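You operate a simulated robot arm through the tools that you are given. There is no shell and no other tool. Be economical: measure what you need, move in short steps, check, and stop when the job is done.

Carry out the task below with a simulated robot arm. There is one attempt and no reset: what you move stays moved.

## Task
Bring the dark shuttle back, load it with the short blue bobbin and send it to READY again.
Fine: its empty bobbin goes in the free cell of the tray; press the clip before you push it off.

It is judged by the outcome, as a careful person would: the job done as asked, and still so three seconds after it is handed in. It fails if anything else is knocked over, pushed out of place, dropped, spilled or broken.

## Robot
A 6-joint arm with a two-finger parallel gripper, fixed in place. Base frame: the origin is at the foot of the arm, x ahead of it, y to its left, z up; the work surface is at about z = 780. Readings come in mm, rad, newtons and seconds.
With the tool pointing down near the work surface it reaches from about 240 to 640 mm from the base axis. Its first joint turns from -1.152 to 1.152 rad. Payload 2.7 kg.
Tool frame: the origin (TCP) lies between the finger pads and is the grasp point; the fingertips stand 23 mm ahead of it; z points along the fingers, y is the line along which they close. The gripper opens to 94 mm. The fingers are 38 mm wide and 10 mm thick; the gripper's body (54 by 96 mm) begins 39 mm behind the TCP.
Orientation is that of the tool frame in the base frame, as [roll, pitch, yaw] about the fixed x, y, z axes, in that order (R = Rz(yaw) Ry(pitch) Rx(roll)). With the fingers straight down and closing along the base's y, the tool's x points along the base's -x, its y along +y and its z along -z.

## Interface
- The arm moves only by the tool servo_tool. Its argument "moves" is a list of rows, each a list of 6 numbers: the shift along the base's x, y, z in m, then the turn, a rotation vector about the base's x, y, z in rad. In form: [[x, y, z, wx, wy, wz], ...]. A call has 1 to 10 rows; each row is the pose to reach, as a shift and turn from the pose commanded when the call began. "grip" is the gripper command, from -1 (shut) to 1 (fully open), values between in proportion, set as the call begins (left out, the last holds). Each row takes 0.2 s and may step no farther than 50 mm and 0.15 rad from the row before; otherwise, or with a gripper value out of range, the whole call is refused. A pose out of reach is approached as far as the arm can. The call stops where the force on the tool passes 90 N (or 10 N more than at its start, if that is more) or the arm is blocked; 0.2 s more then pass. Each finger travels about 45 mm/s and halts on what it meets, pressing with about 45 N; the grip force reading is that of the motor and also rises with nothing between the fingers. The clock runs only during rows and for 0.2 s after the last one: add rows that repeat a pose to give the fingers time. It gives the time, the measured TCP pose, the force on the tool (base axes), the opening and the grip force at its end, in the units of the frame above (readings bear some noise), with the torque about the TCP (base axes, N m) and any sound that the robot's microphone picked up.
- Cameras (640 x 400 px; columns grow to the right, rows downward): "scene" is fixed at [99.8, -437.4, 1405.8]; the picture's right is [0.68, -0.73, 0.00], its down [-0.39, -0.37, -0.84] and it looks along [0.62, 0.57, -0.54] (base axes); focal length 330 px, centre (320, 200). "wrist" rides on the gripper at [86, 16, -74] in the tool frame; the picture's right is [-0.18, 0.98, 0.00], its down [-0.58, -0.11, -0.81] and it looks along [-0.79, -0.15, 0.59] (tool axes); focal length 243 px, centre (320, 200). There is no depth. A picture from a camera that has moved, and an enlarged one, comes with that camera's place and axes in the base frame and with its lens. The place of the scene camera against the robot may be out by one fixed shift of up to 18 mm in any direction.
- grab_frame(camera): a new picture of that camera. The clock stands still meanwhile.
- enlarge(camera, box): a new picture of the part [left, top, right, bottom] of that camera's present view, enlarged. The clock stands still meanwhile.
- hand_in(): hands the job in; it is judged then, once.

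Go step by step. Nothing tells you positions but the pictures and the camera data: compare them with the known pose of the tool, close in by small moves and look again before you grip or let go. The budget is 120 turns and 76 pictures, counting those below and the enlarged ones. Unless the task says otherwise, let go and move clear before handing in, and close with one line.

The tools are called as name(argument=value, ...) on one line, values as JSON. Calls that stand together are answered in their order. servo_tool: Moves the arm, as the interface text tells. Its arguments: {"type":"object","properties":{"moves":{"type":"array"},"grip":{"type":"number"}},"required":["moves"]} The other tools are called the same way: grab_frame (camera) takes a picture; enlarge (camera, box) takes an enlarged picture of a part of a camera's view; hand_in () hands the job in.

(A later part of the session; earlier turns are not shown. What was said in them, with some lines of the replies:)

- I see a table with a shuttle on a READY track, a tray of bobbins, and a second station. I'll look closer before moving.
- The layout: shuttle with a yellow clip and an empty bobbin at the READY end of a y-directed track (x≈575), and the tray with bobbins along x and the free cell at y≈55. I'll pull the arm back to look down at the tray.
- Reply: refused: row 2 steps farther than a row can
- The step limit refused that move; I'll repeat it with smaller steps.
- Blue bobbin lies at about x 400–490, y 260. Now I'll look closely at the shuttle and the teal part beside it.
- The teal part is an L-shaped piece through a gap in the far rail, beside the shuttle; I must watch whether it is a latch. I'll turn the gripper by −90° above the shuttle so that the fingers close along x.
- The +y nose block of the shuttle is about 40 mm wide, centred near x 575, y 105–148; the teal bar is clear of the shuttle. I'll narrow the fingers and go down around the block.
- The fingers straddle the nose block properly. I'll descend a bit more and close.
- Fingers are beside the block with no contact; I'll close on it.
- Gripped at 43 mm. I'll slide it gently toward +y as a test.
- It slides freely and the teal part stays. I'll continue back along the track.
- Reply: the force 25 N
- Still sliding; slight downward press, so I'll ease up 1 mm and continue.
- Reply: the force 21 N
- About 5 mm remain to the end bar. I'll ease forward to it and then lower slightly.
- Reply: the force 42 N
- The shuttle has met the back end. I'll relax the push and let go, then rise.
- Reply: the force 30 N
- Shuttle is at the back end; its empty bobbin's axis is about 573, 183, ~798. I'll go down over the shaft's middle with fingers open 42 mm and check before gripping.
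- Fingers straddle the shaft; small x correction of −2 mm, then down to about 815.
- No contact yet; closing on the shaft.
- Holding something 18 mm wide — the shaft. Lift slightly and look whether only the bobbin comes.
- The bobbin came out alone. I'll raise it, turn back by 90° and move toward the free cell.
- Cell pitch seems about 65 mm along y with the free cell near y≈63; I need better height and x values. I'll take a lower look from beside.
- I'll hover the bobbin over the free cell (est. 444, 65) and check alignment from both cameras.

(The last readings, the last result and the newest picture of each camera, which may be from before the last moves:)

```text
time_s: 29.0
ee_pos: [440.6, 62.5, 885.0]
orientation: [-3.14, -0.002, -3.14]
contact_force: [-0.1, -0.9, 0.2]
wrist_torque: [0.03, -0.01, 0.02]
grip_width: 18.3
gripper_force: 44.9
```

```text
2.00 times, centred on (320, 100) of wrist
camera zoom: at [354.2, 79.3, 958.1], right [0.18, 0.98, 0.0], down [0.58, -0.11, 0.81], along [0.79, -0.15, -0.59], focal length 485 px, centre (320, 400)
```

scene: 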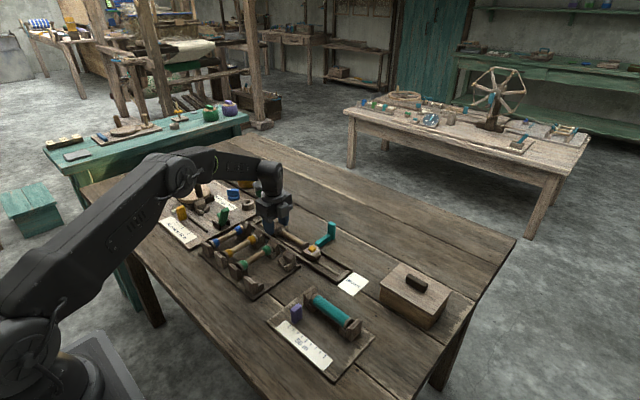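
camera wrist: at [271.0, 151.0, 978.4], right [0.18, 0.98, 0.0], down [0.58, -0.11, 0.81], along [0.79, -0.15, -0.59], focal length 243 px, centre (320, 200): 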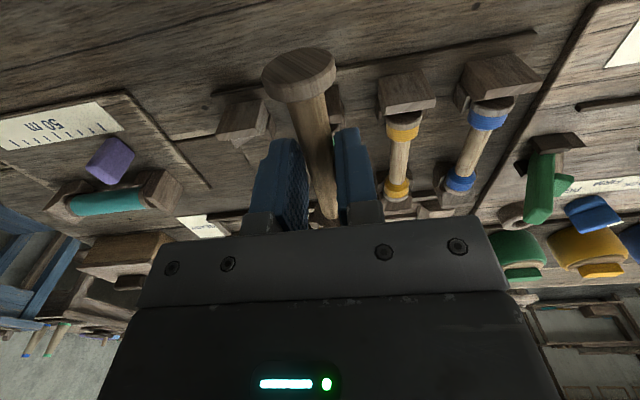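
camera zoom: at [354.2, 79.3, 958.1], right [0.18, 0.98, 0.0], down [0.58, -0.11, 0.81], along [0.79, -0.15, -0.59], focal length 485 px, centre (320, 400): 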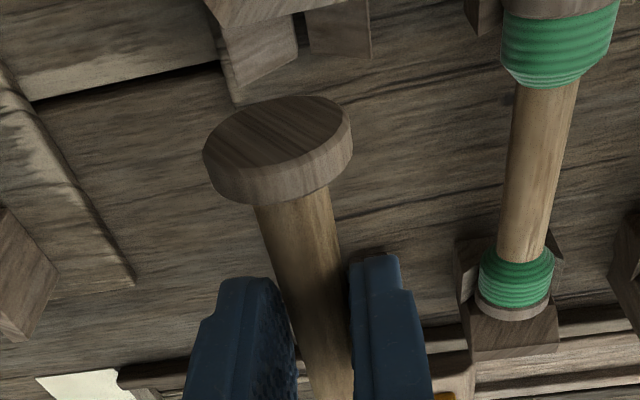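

Scene geometry agrees: the bobbin, lowered ~50 mm, should land in the cell. I'll lower to just above and look again.

servo_tool(moves=[[0, 0, -0.015, 0, 0, 0], [0, 0, -0.03, 0, 0, 0], [0, 0, -0.036, 0, 0, 0], [0, 0, -0.036, 0, 0, 0]])

enlarge(camera="scene", box=[230, 230, 320, 300])

enlarge(camera="wrist", box=[200, 0, 440, 150])

```text
time_s: 30.0
ee_pos: [441.2, 65.2, 849.1]
orientation: [-3.141, 0.0, -3.141]
contact_force: [-0.3, -0.2, -0.9]
wrist_torque: [-0.02, -0.06, -0.01]
grip_width: 18.1
gripper_force: 45.1
```

```text
5.71 times, centred on (275, 265) of scene
camera zoom: at [99.8, -437.4, 1405.8], right [0.68, -0.73, 0.0], down [-0.39, -0.37, -0.84], along [0.62, 0.57, -0.54], focal length 1886 px, centre (577, -171)
```

zoom: 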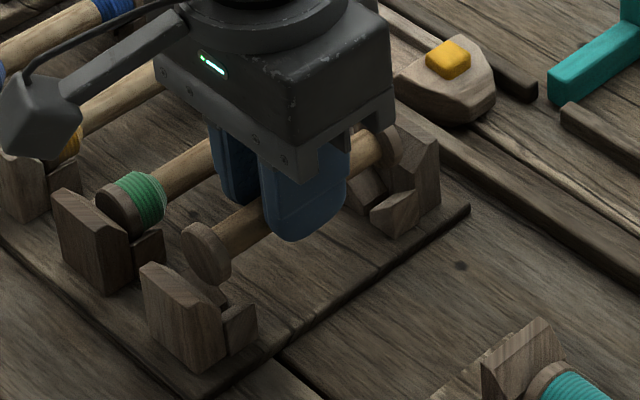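

```text
2.67 times, centred on (320, 75) of wrist
camera zoom: at [354.9, 80.6, 921.9], right [0.18, 0.98, 0.0], down [0.58, -0.11, 0.81], along [0.79, -0.15, -0.59], focal length 647 px, centre (320, 533)
```

zoom: 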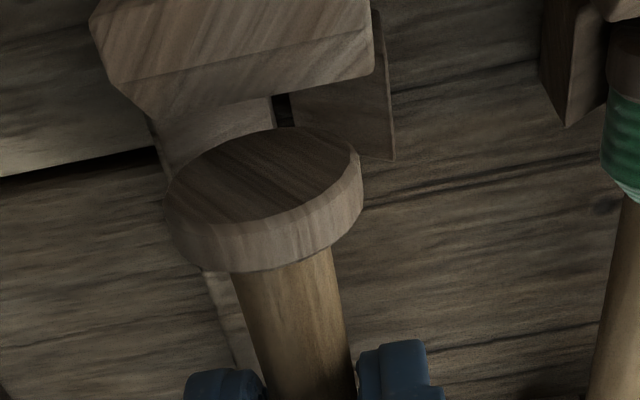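

Aligned with the cell; about 16 mm remain. Lowering gently.

servo_tool(moves=[[0, 0, -0.005, 0, 0, 0], [0, 0, -0.009, 0, 0, 0], [0, 0, -0.012, 0, 0, 0], [0, 0, -0.014, 0, 0, 0]])

enlarge(camera="scene", box=[230, 230, 320, 300])

```text
time_s: 31.0
ee_pos: [443.0, 64.1, 834.8]
orientation: [3.141, 0.001, 3.141]
contact_force: [-0.3, 0.7, -0.3]
wrist_torque: [0.02, 0.01, 0.0]
grip_width: 18.1
gripper_force: 45.3
```

```text
5.71 times, centred on (275, 265) of scene
camera zoom: at [99.8, -437.4, 1405.8], right [0.68, -0.73, 0.0], down [-0.39, -0.37, -0.84], along [0.62, 0.57, -0.54], focal length 1886 px, centre (577, -171)
```

zoom: 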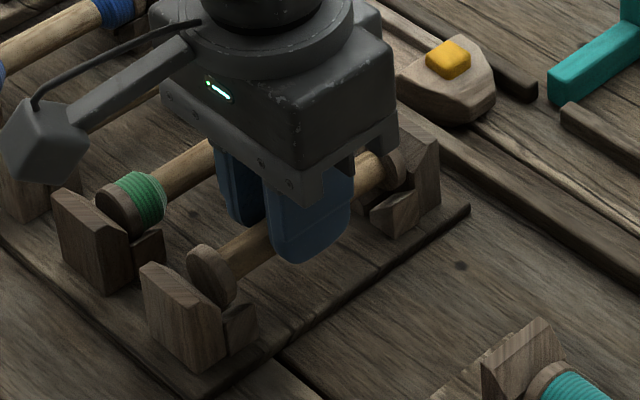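

servo_tool(moves=[[0, 0, -0.002, 0, 0, 0], [0, 0, -0.003, 0, 0, 0]])

servo_tool(moves=[[0, 0, -0.001, 0, 0, 0], [0, 0, -0.002, 0, 0, 0]])

```text
time_s: 31.6
ee_pos: [442.2, 64.1, 831.2]
orientation: [3.14, 0.0, -3.141]
contact_force: [0.2, -0.2, -0.2]
wrist_torque: [0.01, 0.0, 0.01]
grip_width: 18.2
gripper_force: 45.3
```

```text
time_s: 32.2
ee_pos: [442.2, 65.2, 830.2]
orientation: [3.141, 0.0, 3.141]
contact_force: [-0.5, 0.0, -0.6]
wrist_torque: [-0.01, 0.01, 0.04]
grip_width: 18.1
gripper_force: 44.9
```

servo_tool(moves=[[0, 0, -0.001, 0, 0, 0], [0, 0, -0.002, 0, 0, 0]])

enlarge(camera="scene", box=[230, 230, 320, 300])

```text
time_s: 32.8
ee_pos: [442.4, 64.5, 827.1]
orientation: [3.141, 0.002, -3.141]
contact_force: [-1.7, 1.1, 10.9]
wrist_torque: [0.06, 0.24, 0.01]
grip_width: 18.4
gripper_force: 45.3
```

```text
5.71 times, centred on (275, 265) of scene
camera zoom: at [99.6, -437.4, 1405.8], right [0.68, -0.73, 0.0], down [-0.39, -0.37, -0.84], along [0.62, 0.57, -0.54], focal length 1886 px, centre (577, -171)
```

zoom: 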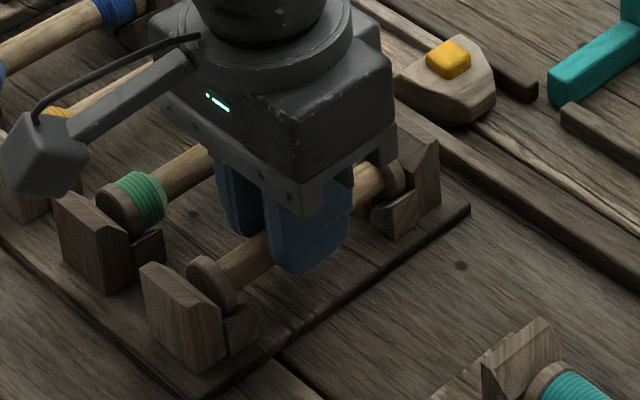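

It is seated (contact ~11 N). Opening and rising, then on to the blue bobbin.

servo_tool(grip=-0.1, moves=[[0, 0, 0.001, 0, 0, 0], [0, 0, 0.001, 0, 0, 0], [0, 0, 0.001, 0, 0, 0], [0, 0, 0.03, 0, 0, 0], [0, 0, 0.07, 0, 0, 0], [0, 0.04, 0.07, 0, 0, 0], [0, 0.08, 0.07, 0, 0, 0], [0, 0.12, 0.07, 0, 0, 0], [0, 0.16, 0.07, 0, 0, 0], [0, 0.193, 0.07, 0, 0, 0]])

enlarge(camera="scene", box=[190, 200, 310, 300])

grab_frame(camera="wrist")

```text
time_s: 35.0
ee_pos: [442.2, 257.2, 895.5]
orientation: [3.141, 0.001, 3.14]
contact_force: [-1.3, 0.2, -0.5]
wrist_torque: [0.0, 0.01, -0.02]
grip_width: 42.3
gripper_force: 0.0
```

```text
4.00 times, centred on (250, 250) of scene
camera zoom: at [99.8, -437.4, 1405.8], right [0.68, -0.73, 0.0], down [-0.39, -0.37, -0.84], along [0.62, 0.57, -0.54], focal length 1320 px, centre (600, 0)
```

zoom: 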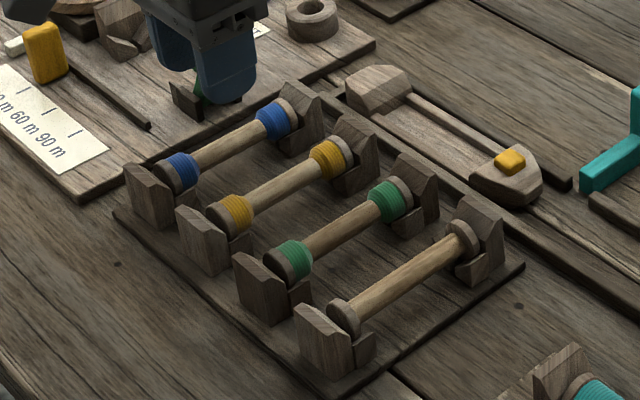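

```text
28 pictures are left
camera wrist: at [354.8, 273.9, 969.5], right [0.18, 0.98, 0.0], down [0.58, -0.11, 0.81], along [0.79, -0.15, -0.59], focal length 243 px, centre (320, 200)
```

wrist: 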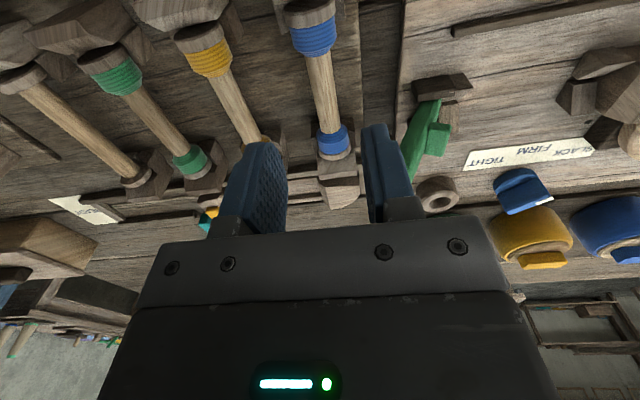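

The empty bobbin sits neatly in the free cell. Blue bobbin axis is at y≈259; I'll descend and grip it at the same x so that its axial position in the hand equals the old bobbin's.

servo_tool(moves=[[0, 0.0015, -0.02, 0, 0, 0], [0, 0.0015, -0.04, 0, 0, 0], [0, 0.0015, -0.06, 0, 0, 0], [0, 0.0015, -0.069, 0, 0, 0], [0, 0.0015, -0.069, 0, 0, 0]])

grab_frame(camera="wrist")

```text
time_s: 36.2
ee_pos: [444.1, 260.9, 831.9]
orientation: [3.137, 0.011, -3.139]
contact_force: [-18.6, -11.2, 42.5]
wrist_torque: [2.32, -1.82, 0.58]
grip_width: 42.0
gripper_force: 0.0
```

```text
27 pictures are left
camera wrist: at [356.2, 277.5, 905.2], right [0.18, 0.98, 0.01], down [0.57, -0.11, 0.81], along [0.8, -0.14, -0.59], focal length 243 px, centre (320, 200)
```

wrist: 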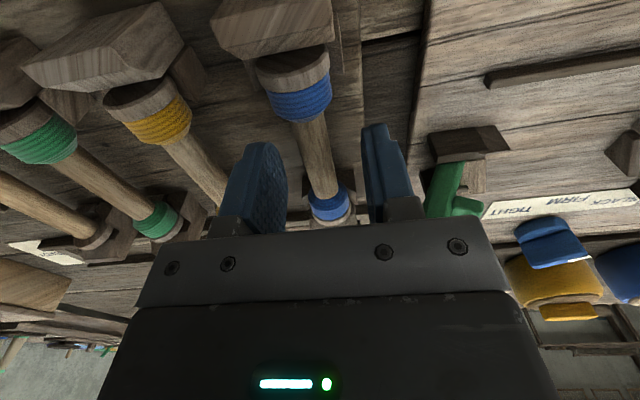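

The gripper's body touched something (42 N) — its far +y corner met the green paddle. I rise at once and check whether the paddle moved.

servo_tool(moves=[[0, 0, 0.02, 0, 0, 0], [0, 0, 0.05, 0, 0, 0], [0, 0, 0.069, 0, 0, 0]])

grab_frame(camera="wrist")

enlarge(camera="scene", box=[130, 150, 290, 250])

```text
time_s: 37.0
ee_pos: [441.7, 258.0, 895.3]
orientation: [-3.14, 0.001, 3.141]
contact_force: [-0.4, 0.5, 0.1]
wrist_torque: [-0.01, 0.02, -0.01]
grip_width: 42.2
gripper_force: 0.0
```

```text
26 pictures are left
camera wrist: at [354.8, 275.3, 969.8], right [0.18, 0.98, 0.0], down [0.58, -0.11, 0.81], along [0.79, -0.15, -0.59], focal length 243 px, centre (320, 200)
```

wrist: 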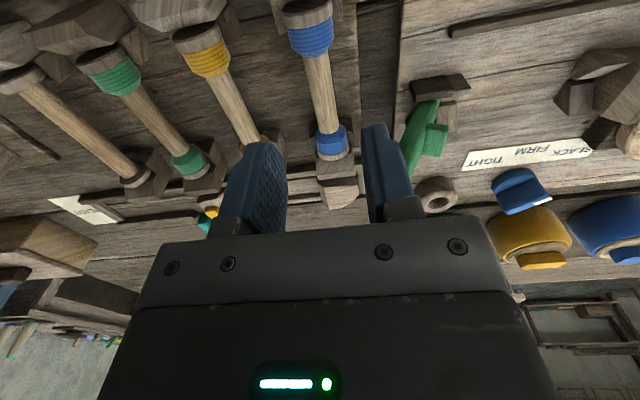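

```text
4.00 times, centred on (210, 200) of scene
camera zoom: at [99.8, -437.4, 1405.8], right [0.68, -0.73, 0.0], down [-0.39, -0.37, -0.84], along [0.62, 0.57, -0.54], focal length 1320 px, centre (760, 200)
```

zoom: 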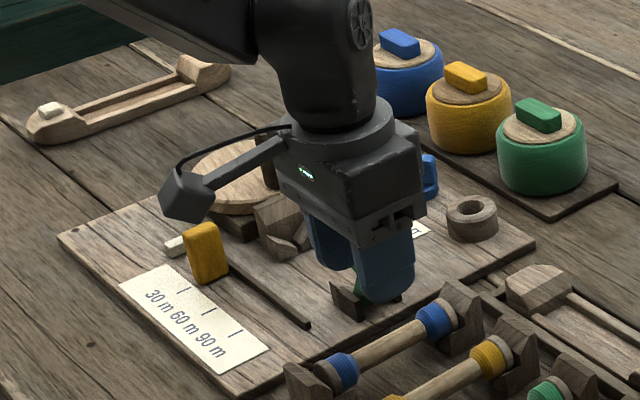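

The paddle looks unmoved. I'll tilt the gripper 0.3 rad about the bobbin's axis so the body leans away from the paddle, then descend.

servo_tool(grip=-0.2, moves=[[0, -0.005, 0, 0.1, 0, 0], [0, -0.005, 0, 0.2, 0, 0], [0, -0.005, 0, 0.3, 0, 0], [0, -0.005, -0.02, 0.3, 0, 0], [0, -0.005, -0.04, 0.3, 0, 0], [0, -0.005, -0.05, 0.3, 0, 0], [0, -0.005, -0.05, 0.3, 0, 0]])

grab_frame(camera="wrist")

enlarge(camera="scene", box=[180, 190, 280, 260])

```text
time_s: 38.6
ee_pos: [441.7, 255.7, 846.6]
orientation: [2.842, -0.001, 3.141]
contact_force: [-0.7, -1.1, 0.2]
wrist_torque: [0.02, 0.0, -0.01]
grip_width: 37.7
gripper_force: 0.0
```

```text
24 pictures are left
camera wrist: at [354.5, 248.2, 922.9], right [0.18, 0.94, 0.29], down [0.58, -0.34, 0.74], along [0.79, 0.03, -0.61], focal length 243 px, centre (320, 200)
```

wrist: 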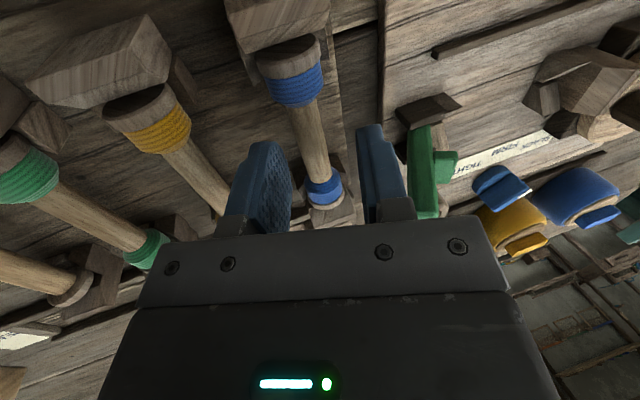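

```text
5.71 times, centred on (230, 225) of scene
camera zoom: at [99.8, -437.4, 1405.8], right [0.68, -0.73, 0.0], down [-0.39, -0.37, -0.84], along [0.62, 0.57, -0.54], focal length 1886 px, centre (834, 57)
```

zoom: 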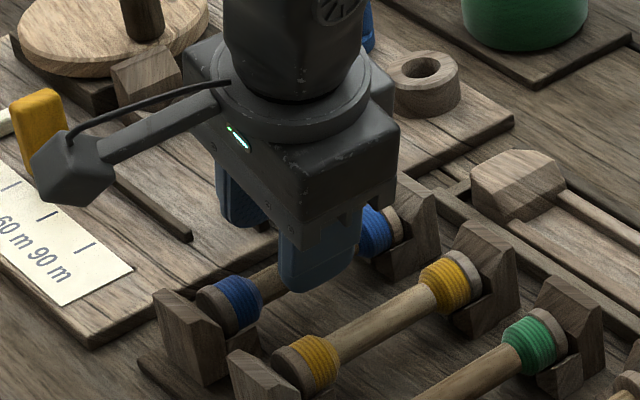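

Clear of the paddle and straddling the shaft. Descending the remaining 20 mm in small steps.

servo_tool(moves=[[0, 0, -0.006, 0, 0, 0], [0, 0, -0.011, 0, 0, 0], [0, 0, -0.015, 0, 0, 0]])

servo_tool(moves=[[0, 0, -0.003, 0, 0, 0], [0, 0, -0.0055, 0, 0, 0]])

```text
time_s: 39.4
ee_pos: [441.4, 256.2, 831.7]
orientation: [2.841, 0.001, 3.14]
contact_force: [-0.8, 0.5, 0.4]
wrist_torque: [0.0, -0.01, -0.03]
grip_width: 37.6
gripper_force: 0.1
```

```text
time_s: 40.0
ee_pos: [442.5, 253.7, 826.7]
orientation: [2.841, -0.001, 3.141]
contact_force: [-0.1, 1.1, 0.1]
wrist_torque: [-0.01, 0.04, 0.03]
grip_width: 37.6
gripper_force: 0.1
```

No contact. Closing on the shaft.

servo_tool(grip=-1, moves=[[0, 0, 0, 0, 0, 0], [0, 0, 0, 0, 0, 0], [0, 0, 0, 0, 0, 0], [0, 0, 0, 0, 0, 0]])

```text
time_s: 41.0
ee_pos: [442.0, 253.9, 825.7]
orientation: [2.841, 0.003, -3.14]
contact_force: [-0.5, 4.7, 3.8]
wrist_torque: [0.11, 0.03, 0.01]
grip_width: 18.4
gripper_force: 44.9
```

Gripped (18.4 mm). Lifting straight up and then untilting.

servo_tool(moves=[[0, 0, 0.01, 0, 0, 0], [0, 0, 0.03, 0, 0, 0], [0, 0, 0.06, 0, 0, 0], [0, 0, 0.1, 0, 0, 0], [0, 0, 0.125, -0.1, 0, 0], [0, 0, 0.125, -0.2, 0, 0], [0, 0, 0.125, -0.3, 0, 0]])

enlarge(camera="scene", box=[160, 150, 310, 260])

```text
time_s: 42.6
ee_pos: [441.9, 253.1, 951.3]
orientation: [-3.139, 0.001, 3.142]
contact_force: [0.5, 1.2, 0.4]
wrist_torque: [0.0, 0.0, 0.01]
grip_width: 18.5
gripper_force: 44.9
```

```text
3.64 times, centred on (235, 205) of scene
camera zoom: at [99.8, -437.4, 1405.8], right [0.68, -0.73, 0.0], down [-0.39, -0.37, -0.84], along [0.62, 0.57, -0.54], focal length 1200 px, centre (629, 182)
```

zoom: 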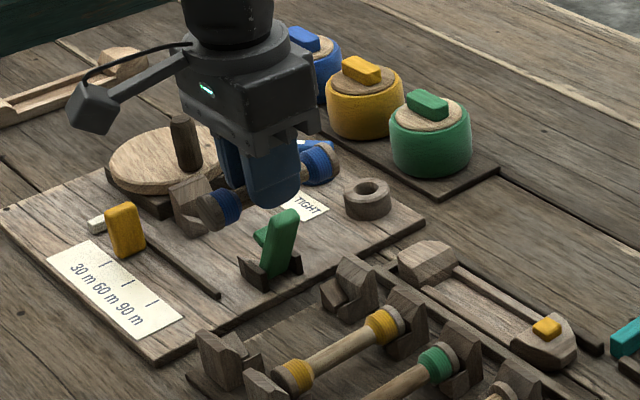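

Blue bobbin is in hand and the paddle stands as before. Turning −90° and going over the shuttle.

servo_tool(moves=[[0.013, -0.007, 0, 0, 0, -0.145], [0.026, -0.014, 0, 0, 0, -0.29], [0.039, -0.021, 0, 0, 0, -0.435], [0.052, -0.028, 0, 0, 0, -0.58], [0.065, -0.035, 0, 0, 0, -0.725], [0.078, -0.042, 0, 0, 0, -0.87], [0.091, -0.049, 0, 0, 0, -1.015], [0.104, -0.056, 0, 0, 0, -1.16], [0.117, -0.063, 0, 0, 0, -1.305], [0.131, -0.0695, 0, 0, 0, -1.45]])

servo_tool(moves=[[0, 0, -0.03, 0, 0, -0.1208], [0, 0, -0.07, 0, 0, -0.1208], [0, 0, -0.1, 0, 0, -0.1208], [0, 0, -0.1, 0, 0, -0.1208]])

grab_frame(camera="wrist")

enlarge(camera="scene", box=[240, 190, 320, 260])

```text
time_s: 44.8
ee_pos: [573.2, 182.3, 952.9]
orientation: [3.141, 0.0, 1.69]
contact_force: [0.1, -0.9, -0.7]
wrist_torque: [-0.01, 0.0, -0.01]
grip_width: 18.8
gripper_force: 45.8
```

```text
time_s: 45.8
ee_pos: [574.4, 185.2, 851.3]
orientation: [3.141, -0.001, 1.571]
contact_force: [0.5, 0.0, -0.5]
wrist_torque: [0.01, -0.01, 0.01]
grip_width: 18.9
gripper_force: 45.3
```

```text
21 pictures are left
camera wrist: at [589.9, 270.6, 925.1], right [0.98, -0.18, 0.0], down [-0.11, -0.58, 0.81], along [-0.15, -0.79, -0.59], focal length 243 px, centre (320, 200)
```

wrist: 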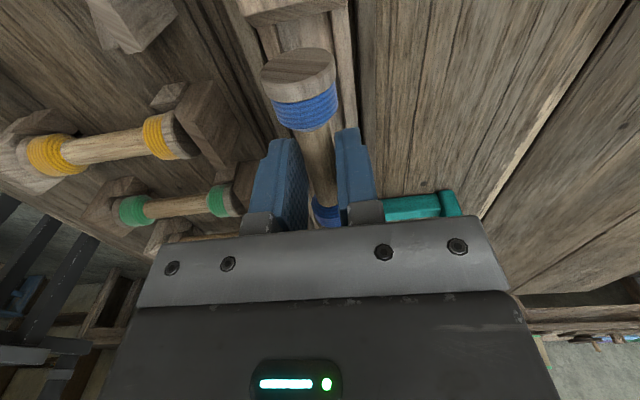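

```text
5.71 times, centred on (280, 225) of scene
camera zoom: at [99.8, -437.4, 1405.8], right [0.68, -0.73, 0.0], down [-0.39, -0.37, -0.84], along [0.62, 0.57, -0.54], focal length 1886 px, centre (549, 57)
```

zoom: 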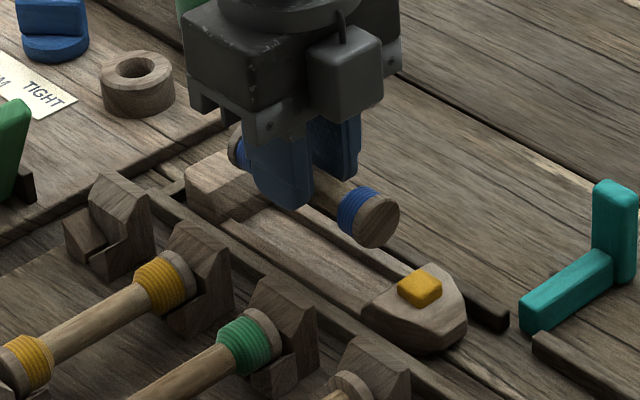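

The bobbin sits in the hand exactly as the old one did. Lowering into the shuttle.

servo_tool(moves=[[0, 0, -0.01, 0, 0, 0], [0, 0, -0.019, 0, 0, 0], [0, 0, -0.025, 0, 0, 0]])

servo_tool(moves=[[0, 0, -0.003, 0, 0, 0], [0, 0, -0.006, 0, 0, 0], [0, 0, -0.008, 0, 0, 0]])

enlarge(camera="scene", box=[240, 190, 320, 260])

```text
time_s: 46.6
ee_pos: [573.3, 183.7, 827.1]
orientation: [3.14, 0.0, 1.57]
contact_force: [0.1, 0.5, -0.3]
wrist_torque: [0.0, -0.02, -0.04]
grip_width: 18.7
gripper_force: 45.2
```

```text
time_s: 47.4
ee_pos: [573.5, 182.7, 818.6]
orientation: [-3.14, 0.0, 1.57]
contact_force: [-0.1, 0.2, -0.9]
wrist_torque: [0.01, 0.03, -0.03]
grip_width: 18.6
gripper_force: 45.2
```

```text
5.71 times, centred on (280, 225) of scene
camera zoom: at [99.8, -437.4, 1405.8], right [0.68, -0.73, 0.0], down [-0.39, -0.37, -0.84], along [0.62, 0.57, -0.54], focal length 1886 px, centre (549, 57)
```

zoom: 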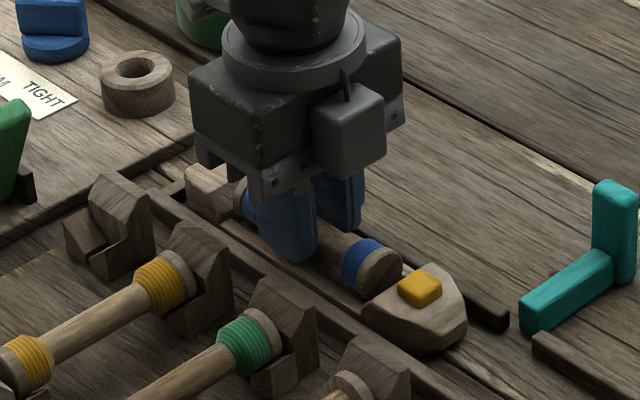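

Going in between the blocks without contact. Last few millimetres.

servo_tool(moves=[[0, 0, -0.001, 0, 0, 0], [0, 0, -0.002, 0, 0, 0]])

servo_tool(moves=[[0, 0, -0.001, 0, 0, 0], [0, 0, -0.002, 0, 0, 0]])

```text
time_s: 48.0
ee_pos: [574.9, 185.0, 816.5]
orientation: [-3.141, -0.001, 1.573]
contact_force: [-0.6, 0.3, 0.2]
wrist_torque: [-0.02, -0.06, 0.01]
grip_width: 18.2
gripper_force: 45.1
```

```text
time_s: 48.6
ee_pos: [574.5, 183.4, 814.0]
orientation: [3.141, -0.001, 1.571]
contact_force: [-1.5, 0.0, 4.5]
wrist_torque: [-0.15, 0.05, -0.06]
grip_width: 18.4
gripper_force: 44.9
```

Seated. Opening, rising and looking.

servo_tool(grip=-0.15, moves=[[0, 0, 0.0005, 0, 0, 0], [0, 0, 0.001, 0, 0, 0], [0, 0, 0.001, 0, 0, 0], [0, 0, 0.02, 0, 0, 0], [0, 0, 0.06, 0, 0, 0], [0, 0, 0.09, 0, 0, 0]])

enlarge(camera="scene", box=[240, 200, 320, 260])

grab_frame(camera="wrist")

```text
time_s: 50.0
ee_pos: [573.1, 185.4, 906.6]
orientation: [-3.139, 0.0, 1.571]
contact_force: [0.2, -0.8, 0.3]
wrist_torque: [0.02, 0.0, -0.01]
grip_width: 40.2
gripper_force: 0.1
```

```text
6.67 times, centred on (280, 230) of scene
camera zoom: at [99.8, -437.4, 1405.8], right [0.68, -0.73, 0.0], down [-0.39, -0.37, -0.84], along [0.62, 0.57, -0.54], focal length 2200 px, centre (587, 0)
```

zoom: 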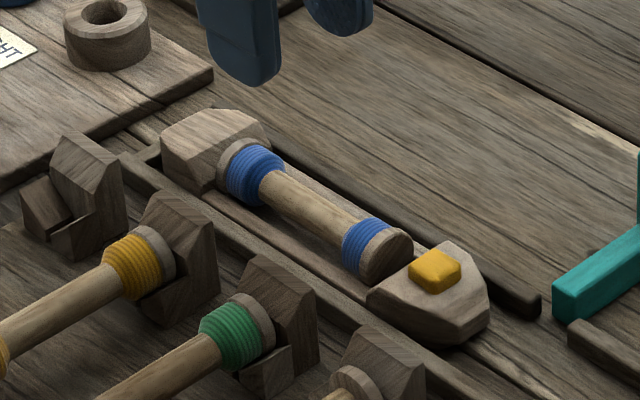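

```text
17 pictures are left
camera wrist: at [588.5, 270.7, 979.8], right [0.98, -0.18, 0.0], down [-0.11, -0.58, 0.81], along [-0.15, -0.79, -0.59], focal length 243 px, centre (320, 200)
```

wrist: 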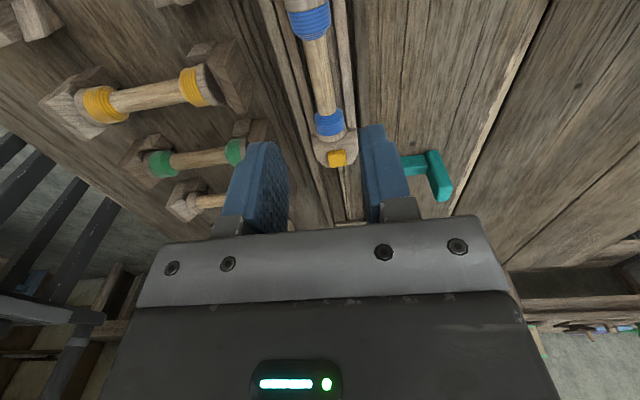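

Bobbin loaded. Next: press the yellow clip (≈573, 106, top ≈810) with closed fingers. Moving over it.

servo_tool(grip=-1, moves=[[-0.001, -0.04, 0, 0, 0, 0], [-0.001, -0.082, 0, 0, 0, 0], [-0.001, -0.082, -0.03, 0, 0, 0], [-0.001, -0.082, -0.055, 0, 0, 0], [-0.001, -0.082, -0.055, 0, 0, 0]])

enlarge(camera="scene", box=[255, 205, 335, 265])

grab_frame(camera="wrist")

```text
time_s: 51.2
ee_pos: [573.3, 103.2, 849.2]
orientation: [-3.142, 0.0, 1.57]
contact_force: [-0.2, 0.0, -0.2]
wrist_torque: [-0.03, 0.01, -0.02]
grip_width: 0.1
gripper_force: 42.3
```

```text
6.67 times, centred on (295, 235) of scene
camera zoom: at [99.8, -437.4, 1405.8], right [0.68, -0.73, 0.0], down [-0.39, -0.37, -0.84], along [0.62, 0.57, -0.54], focal length 2200 px, centre (487, -33)
```

zoom: 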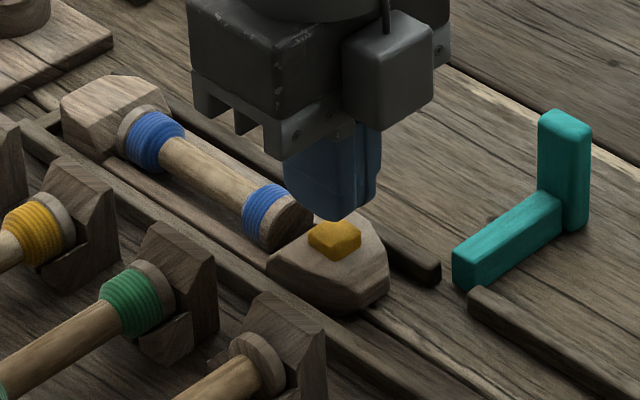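

```text
15 pictures are left
camera wrist: at [588.3, 188.8, 923.0], right [0.98, -0.18, 0.0], down [-0.11, -0.58, 0.81], along [-0.15, -0.79, -0.59], focal length 243 px, centre (320, 200)
```

wrist: 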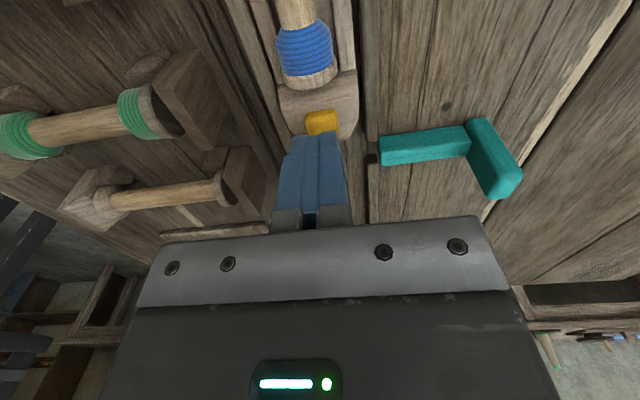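

The fingertips are right above the clip. Shifting +3 mm in y and pressing down in small steps.

servo_tool(moves=[[0, 0.003, 0, 0, 0, 0], [0, 0.003, -0.006, 0, 0, 0], [0, 0.003, -0.01, 0, 0, 0], [0, 0.003, -0.013, 0, 0, 0]])

servo_tool(moves=[[0, 0, -0.001, 0, 0, 0], [0, 0, -0.002, 0, 0, 0], [0, 0, -0.003, 0, 0, 0]])

```text
time_s: 52.2
ee_pos: [573.1, 105.9, 837.3]
orientation: [-3.141, 0.001, 1.572]
contact_force: [-1.0, -0.2, -0.8]
wrist_torque: [0.0, 0.02, -0.01]
grip_width: 0.0
gripper_force: 42.6
```

```text
time_s: 53.0
ee_pos: [574.0, 105.6, 832.8]
orientation: [-3.141, 0.002, 1.57]
contact_force: [1.1, -0.4, 0.6]
wrist_torque: [0.02, -0.02, 0.01]
grip_width: 0.1
gripper_force: 42.4
```

servo_tool(moves=[[0, 0, -0.001, 0, 0, 0], [0, 0, -0.002, 0, 0, 0], [0, 0, -0.003, 0, 0, 0]])

servo_tool(moves=[[0, 0, -0.001, 0, 0, 0], [0, 0, -0.002, 0, 0, 0]])

```text
time_s: 53.8
ee_pos: [572.6, 105.3, 830.0]
orientation: [3.141, 0.001, 1.572]
contact_force: [1.3, -0.6, 1.6]
wrist_torque: [-0.02, -0.06, -0.02]
grip_width: 0.2
gripper_force: 42.2
```

```text
time_s: 54.4
ee_pos: [571.2, 105.2, 828.7]
orientation: [-3.142, -0.001, 1.571]
contact_force: [0.2, 0.8, 7.1]
wrist_torque: [0.04, 0.0, 0.0]
grip_width: 0.3
gripper_force: 42.7
```

Touching (7 N). I continue pressing in small steps.

servo_tool(moves=[[0, 0, -0.001, 0, 0, 0], [0, 0, -0.002, 0, 0, 0]])

servo_tool(moves=[[0, 0, -0.001, 0, 0, 0], [0, 0, -0.002, 0, 0, 0]])

```text
time_s: 55.0
ee_pos: [573.0, 104.9, 828.4]
orientation: [3.14, 0.0, 1.571]
contact_force: [-3.3, 0.4, 16.3]
wrist_torque: [0.02, 0.05, 0.0]
grip_width: 0.2
gripper_force: 42.7
```

```text
time_s: 55.6
ee_pos: [573.5, 105.0, 828.2]
orientation: [3.138, 0.0, 1.57]
contact_force: [-16.9, -4.7, 38.6]
wrist_torque: [0.04, 0.43, 0.08]
grip_width: 0.3
gripper_force: 42.6
```

enlarge(camera="scene", box=[270, 215, 330, 260])

servo_tool(moves=[[0, 0, -0.001, 0, 0, 0], [0, 0, -0.002, 0, 0, 0]])

```text
8.89 times, centred on (300, 238) of scene
camera zoom: at [98.7, -437.7, 1405.8], right [0.68, -0.73, 0.0], down [-0.39, -0.37, -0.84], along [0.62, 0.57, -0.54], focal length 2933 px, centre (498, -133)
```

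zoom: 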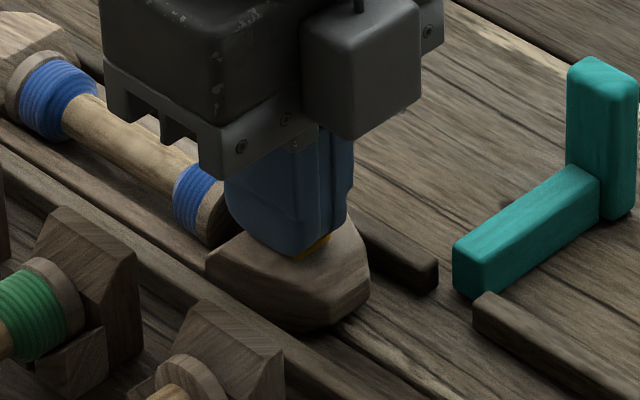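

```text
time_s: 56.2
ee_pos: [572.6, 105.9, 827.2]
orientation: [3.136, 0.001, 1.571]
contact_force: [-21.6, -5.2, 47.4]
wrist_torque: [0.07, 0.52, 0.19]
grip_width: 0.0
gripper_force: 42.5
```

The clip seems pushed flush. I'll rise and compare.

servo_tool(moves=[[0, 0, 0.01, 0, 0, 0], [0, 0, 0.04, 0, 0, 0], [0, 0, 0.08, 0, 0, 0]])

enlarge(camera="scene", box=[255, 205, 335, 265])

```text
time_s: 57.0
ee_pos: [573.0, 107.0, 903.8]
orientation: [-3.139, 0.0, 1.569]
contact_force: [0.1, -0.7, 0.2]
wrist_torque: [0.03, 0.05, 0.01]
grip_width: 0.0
gripper_force: 42.2
```

```text
6.67 times, centred on (295, 235) of scene
camera zoom: at [99.8, -437.4, 1405.8], right [0.68, -0.73, 0.0], down [-0.39, -0.37, -0.84], along [0.62, 0.57, -0.54], focal length 2200 px, centre (487, -33)
```

zoom: 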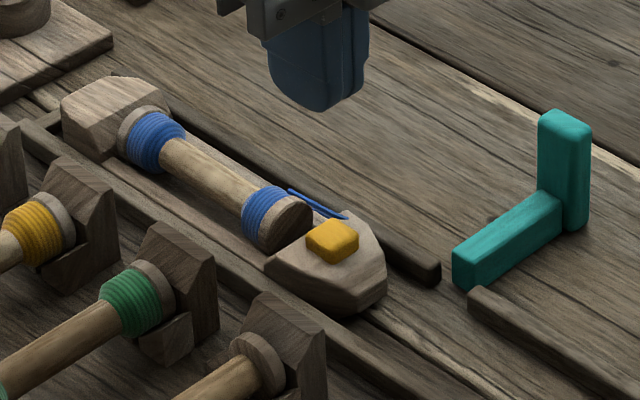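

A blue thread now runs from the bobbin over the nose: the clip press worked. Now I'll take the rear nose block again to slide the shuttle to READY.

servo_tool(grip=0.3, moves=[[0.001, 0.045, 0, 0, 0, 0], [0.002, 0.09, 0, 0, 0, 0], [0.002, 0.13, 0, 0, 0, 0], [0.002, 0.147, 0, 0, 0, 0], [0.002, 0.147, -0.03, 0, 0, 0], [0.002, 0.147, -0.05, 0, 0, 0], [0.002, 0.147, -0.055, 0, 0, 0]])

grab_frame(camera="wrist")

```text
time_s: 58.6
ee_pos: [574.5, 250.3, 846.7]
orientation: [-3.142, 0.0, 1.571]
contact_force: [0.2, -0.4, -0.2]
wrist_torque: [0.02, -0.01, 0.0]
grip_width: 61.1
gripper_force: 0.0
```

```text
12 pictures are left
camera wrist: at [590.1, 337.8, 919.8], right [0.98, -0.18, 0.0], down [-0.11, -0.58, 0.81], along [-0.15, -0.79, -0.59], focal length 243 px, centre (320, 200)
```

wrist: 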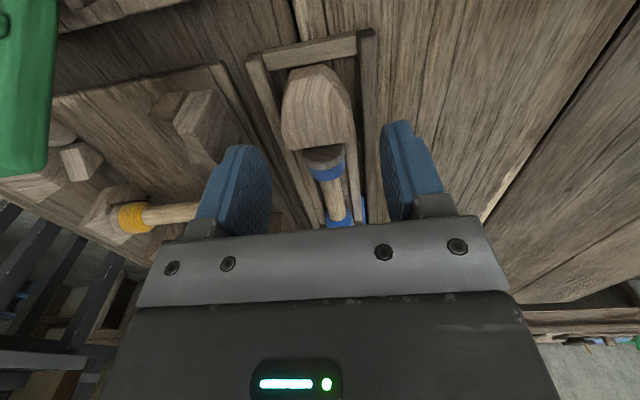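

Aligned around the rear block; descending and closing.

servo_tool(moves=[[0, 0, -0.01, 0, 0, 0], [0, 0, -0.02, 0, 0, 0], [0, 0, -0.026, 0, 0, 0]])

servo_tool(grip=-0.6, moves=[[0, 0, 0, 0, 0, 0], [0, 0, 0, 0, 0, 0], [0, 0, 0, 0, 0, 0]])

```text
time_s: 59.4
ee_pos: [576.2, 251.8, 820.8]
orientation: [-3.141, 0.0, 1.571]
contact_force: [0.3, 0.2, -0.8]
wrist_torque: [0.02, 0.03, 0.0]
grip_width: 61.1
gripper_force: 0.1
```

```text
time_s: 60.2
ee_pos: [574.5, 251.7, 822.5]
orientation: [-3.141, 0.0, 1.571]
contact_force: [-0.1, 0.3, 0.9]
wrist_torque: [0.01, 0.03, -0.01]
grip_width: 43.2
gripper_force: 45.5
```

Held at 43 mm. Sliding toward −y.

servo_tool(moves=[[0, -0.008, 0, 0, 0, 0], [0, -0.016, 0, 0, 0, 0], [0, -0.024, 0, 0, 0, 0], [0, -0.032, 0, 0, 0, 0], [0, -0.04, 0, 0, 0, 0]])

enlarge(camera="scene", box=[255, 200, 365, 290])

```text
time_s: 61.4
ee_pos: [574.7, 212.0, 821.7]
orientation: [3.139, 0.0, 1.571]
contact_force: [3.7, 0.9, -0.4]
wrist_torque: [0.13, -0.09, 0.47]
grip_width: 43.0
gripper_force: 45.1
```

```text
4.44 times, centred on (310, 245) of scene
camera zoom: at [99.9, -437.4, 1405.8], right [0.68, -0.73, 0.0], down [-0.39, -0.37, -0.84], along [0.62, 0.57, -0.54], focal length 1467 px, centre (364, 0)
```

zoom: 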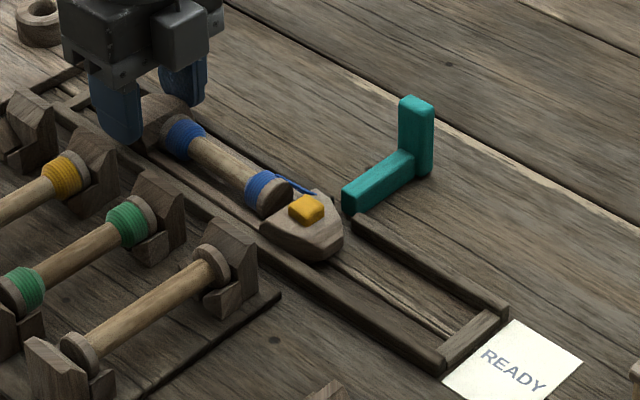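

Moving well past the teal gap with only light rubbing. Continue.

servo_tool(moves=[[0, -0.008, -0.0005, 0, 0, 0], [0, -0.016, -0.0005, 0, 0, 0], [0, -0.024, -0.0005, 0, 0, 0], [0, -0.032, -0.0005, 0, 0, 0], [0, -0.04, -0.0005, 0, 0, 0], [0, -0.048, -0.0005, 0, 0, 0]])

servo_tool(moves=[[0, -0.008, 0, 0, 0, 0], [0, -0.016, 0, 0, 0, 0], [0, -0.024, 0, 0, 0, 0], [0, -0.032, 0, 0, 0, 0], [0, -0.04, 0, 0, 0, 0]])

enlarge(camera="scene", box=[265, 205, 365, 295])

```text
time_s: 62.8
ee_pos: [573.8, 164.8, 821.4]
orientation: [3.14, 0.0, 1.57]
contact_force: [1.8, 4.8, 9.1]
wrist_torque: [-0.27, 0.17, 0.05]
grip_width: 42.9
gripper_force: 45.6
```

```text
time_s: 64.0
ee_pos: [575.4, 125.7, 821.2]
orientation: [3.141, 0.0, 1.571]
contact_force: [-0.6, 4.8, 9.5]
wrist_torque: [-0.02, 0.2, -0.14]
grip_width: 43.0
gripper_force: 44.5
```

```text
4.44 times, centred on (315, 250) of scene
camera zoom: at [99.6, -437.4, 1405.8], right [0.68, -0.73, 0.0], down [-0.39, -0.37, -0.84], along [0.62, 0.57, -0.54], focal length 1467 px, centre (342, -22)
```

zoom: 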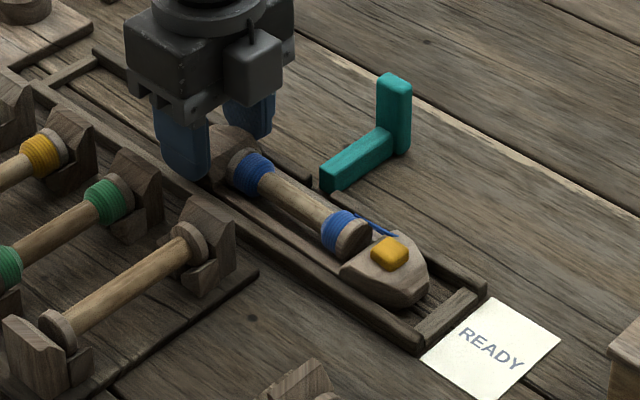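

About 10 mm to the starting spot; continuing gently until it meets the READY end.

servo_tool(moves=[[0, -0.003, 0, 0, 0, 0], [0, -0.006, 0, 0, 0, 0], [0, -0.009, 0, 0, 0, 0]])

servo_tool(moves=[[0, -0.001, 0, 0, 0, 0], [0, -0.002, 0, 0, 0, 0], [0, -0.003, 0, 0, 0, 0]])

```text
time_s: 64.8
ee_pos: [574.6, 116.5, 820.3]
orientation: [3.139, 0.002, 1.57]
contact_force: [0.9, 6.2, 11.1]
wrist_torque: [-0.25, 0.24, -0.14]
grip_width: 43.2
gripper_force: 44.8
```

```text
time_s: 65.6
ee_pos: [575.0, 114.8, 820.5]
orientation: [-3.141, 0.0, 1.574]
contact_force: [2.9, 9.7, 6.6]
wrist_torque: [-0.09, -0.14, 0.22]
grip_width: 43.1
gripper_force: 44.6
```

servo_tool(moves=[[0, -0.001, 0, 0, 0, 0], [0, -0.002, 0, 0, 0, 0], [0, -0.003, 0, 0, 0, 0]])

enlarge(camera="scene", box=[280, 210, 360, 300])

```text
time_s: 66.4
ee_pos: [574.3, 113.5, 822.4]
orientation: [3.141, -0.002, 1.573]
contact_force: [0.4, 29.8, 6.1]
wrist_torque: [0.22, 0.06, -0.01]
grip_width: 43.1
gripper_force: 45.1
```

```text
4.44 times, centred on (320, 255) of scene
camera zoom: at [99.7, -436.8, 1406.0], right [0.68, -0.73, 0.0], down [-0.39, -0.37, -0.84], along [0.62, 0.57, -0.54], focal length 1467 px, centre (320, -44)
```

zoom: 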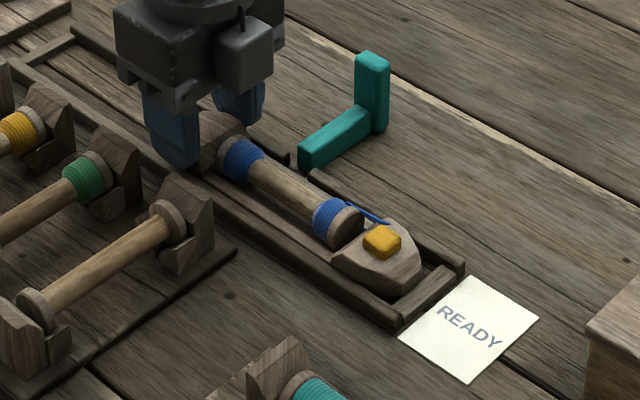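

The shuttle is against the READY end, as at the start. Relaxing, releasing and rising.

servo_tool(moves=[[0, 0.003, 0, 0, 0, 0], [0, 0.003, 0, 0, 0, 0]])

servo_tool(grip=0.3, moves=[[0, 0, 0, 0, 0, 0], [0, 0, 0, 0, 0, 0], [0, 0, 0, 0, 0, 0], [0, 0, 0.03, 0, 0, 0], [0, 0, 0.07, 0, 0, 0], [0, 0, 0.11, 0, 0, 0], [-0.02, 0.03, 0.15, 0, 0, 0], [-0.05, 0.05, 0.18, 0, 0, 0], [-0.08, 0.08, 0.2, 0, 0, 0]])

grab_frame(camera="scene")

enlarge(camera="scene", box=[210, 190, 370, 300])

enlarge(camera="scene", box=[130, 150, 290, 250])

```text
time_s: 67.0
ee_pos: [573.7, 113.3, 821.0]
orientation: [-3.139, 0.001, 1.572]
contact_force: [-6.1, 18.1, 7.4]
wrist_torque: [0.45, 0.01, -0.27]
grip_width: 42.7
gripper_force: 45.5
```

```text
refused: row 7 steps farther than a row can; nothing moved
```

```text
8 pictures are left
```

scene: 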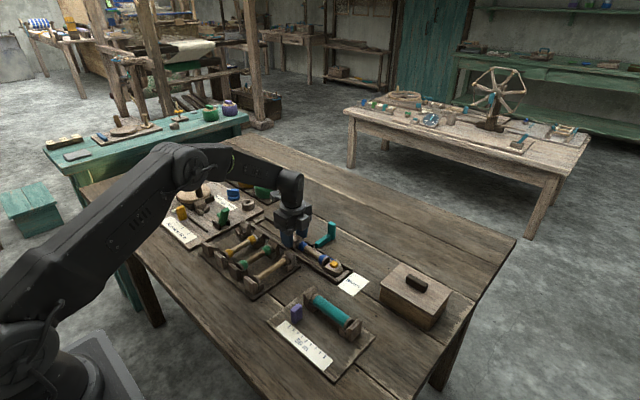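

```text
3.64 times, centred on (290, 245) of scene
camera zoom: at [99.5, -437.1, 1405.9], right [0.68, -0.73, 0.0], down [-0.39, -0.37, -0.84], along [0.62, 0.57, -0.54], focal length 1200 px, centre (429, 36)
```

zoom: 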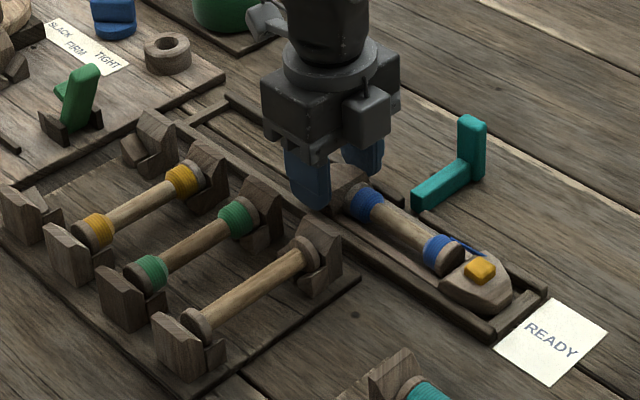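

```text
4.00 times, centred on (210, 200) of scene
camera zoom: at [99.5, -437.1, 1405.9], right [0.68, -0.73, 0.0], down [-0.39, -0.37, -0.84], along [0.62, 0.57, -0.54], focal length 1320 px, centre (760, 200)
```

zoom: 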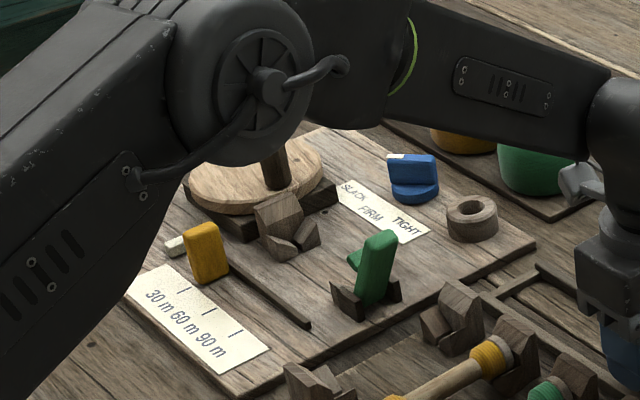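

The release move was refused for a long step; the paddle is exactly as at the start. Releasing again with shorter steps.

servo_tool(grip=0.3, moves=[[0, 0, 0, 0, 0, 0], [0, 0, 0, 0, 0, 0], [0, 0, 0, 0, 0, 0], [0, 0, 0.03, 0, 0, 0], [0, 0, 0.07, 0, 0, 0], [0, 0, 0.11, 0, 0, 0], [0, 0, 0.15, 0, 0, 0], [-0.03, 0.02, 0.17, 0, 0, 0], [-0.06, 0.04, 0.19, 0, 0, 0]])

enlarge(camera="scene", box=[210, 190, 370, 300])

```text
time_s: 69.0
ee_pos: [515.8, 153.3, 1012.1]
orientation: [-3.141, 0.0, 1.569]
contact_force: [0.4, -0.8, -1.3]
wrist_torque: [0.01, -0.04, 0.04]
grip_width: 61.4
gripper_force: 0.0
```

```text
3.64 times, centred on (290, 245) of scene
camera zoom: at [99.8, -437.5, 1405.8], right [0.68, -0.73, 0.0], down [-0.39, -0.37, -0.84], along [0.62, 0.57, -0.54], focal length 1200 px, centre (429, 36)
```

zoom: 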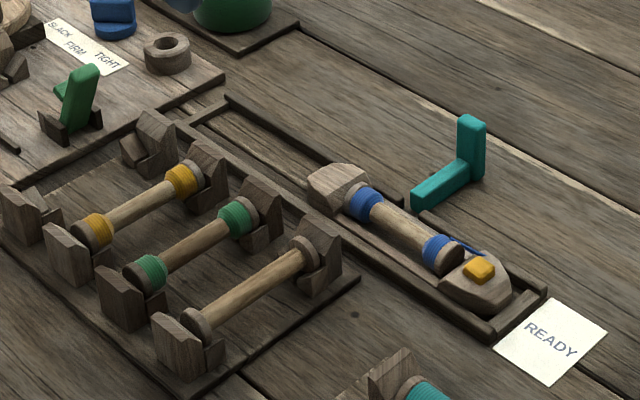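

The shuttle rests at READY with the blue bobbin, the empty one is in the tray, all else in place, and the arm is clear. Handing in.

hand_in()

```text
The job is handed in.
```

The dark shuttle is back at READY with the blue bobbin loaded. I pressed its clip before sliding it over, and its empty bobbin is in the tray's free cell. The gripper bumped the green paddle once on the way, at about 42 N, but the later pictures show it where it was at the start.
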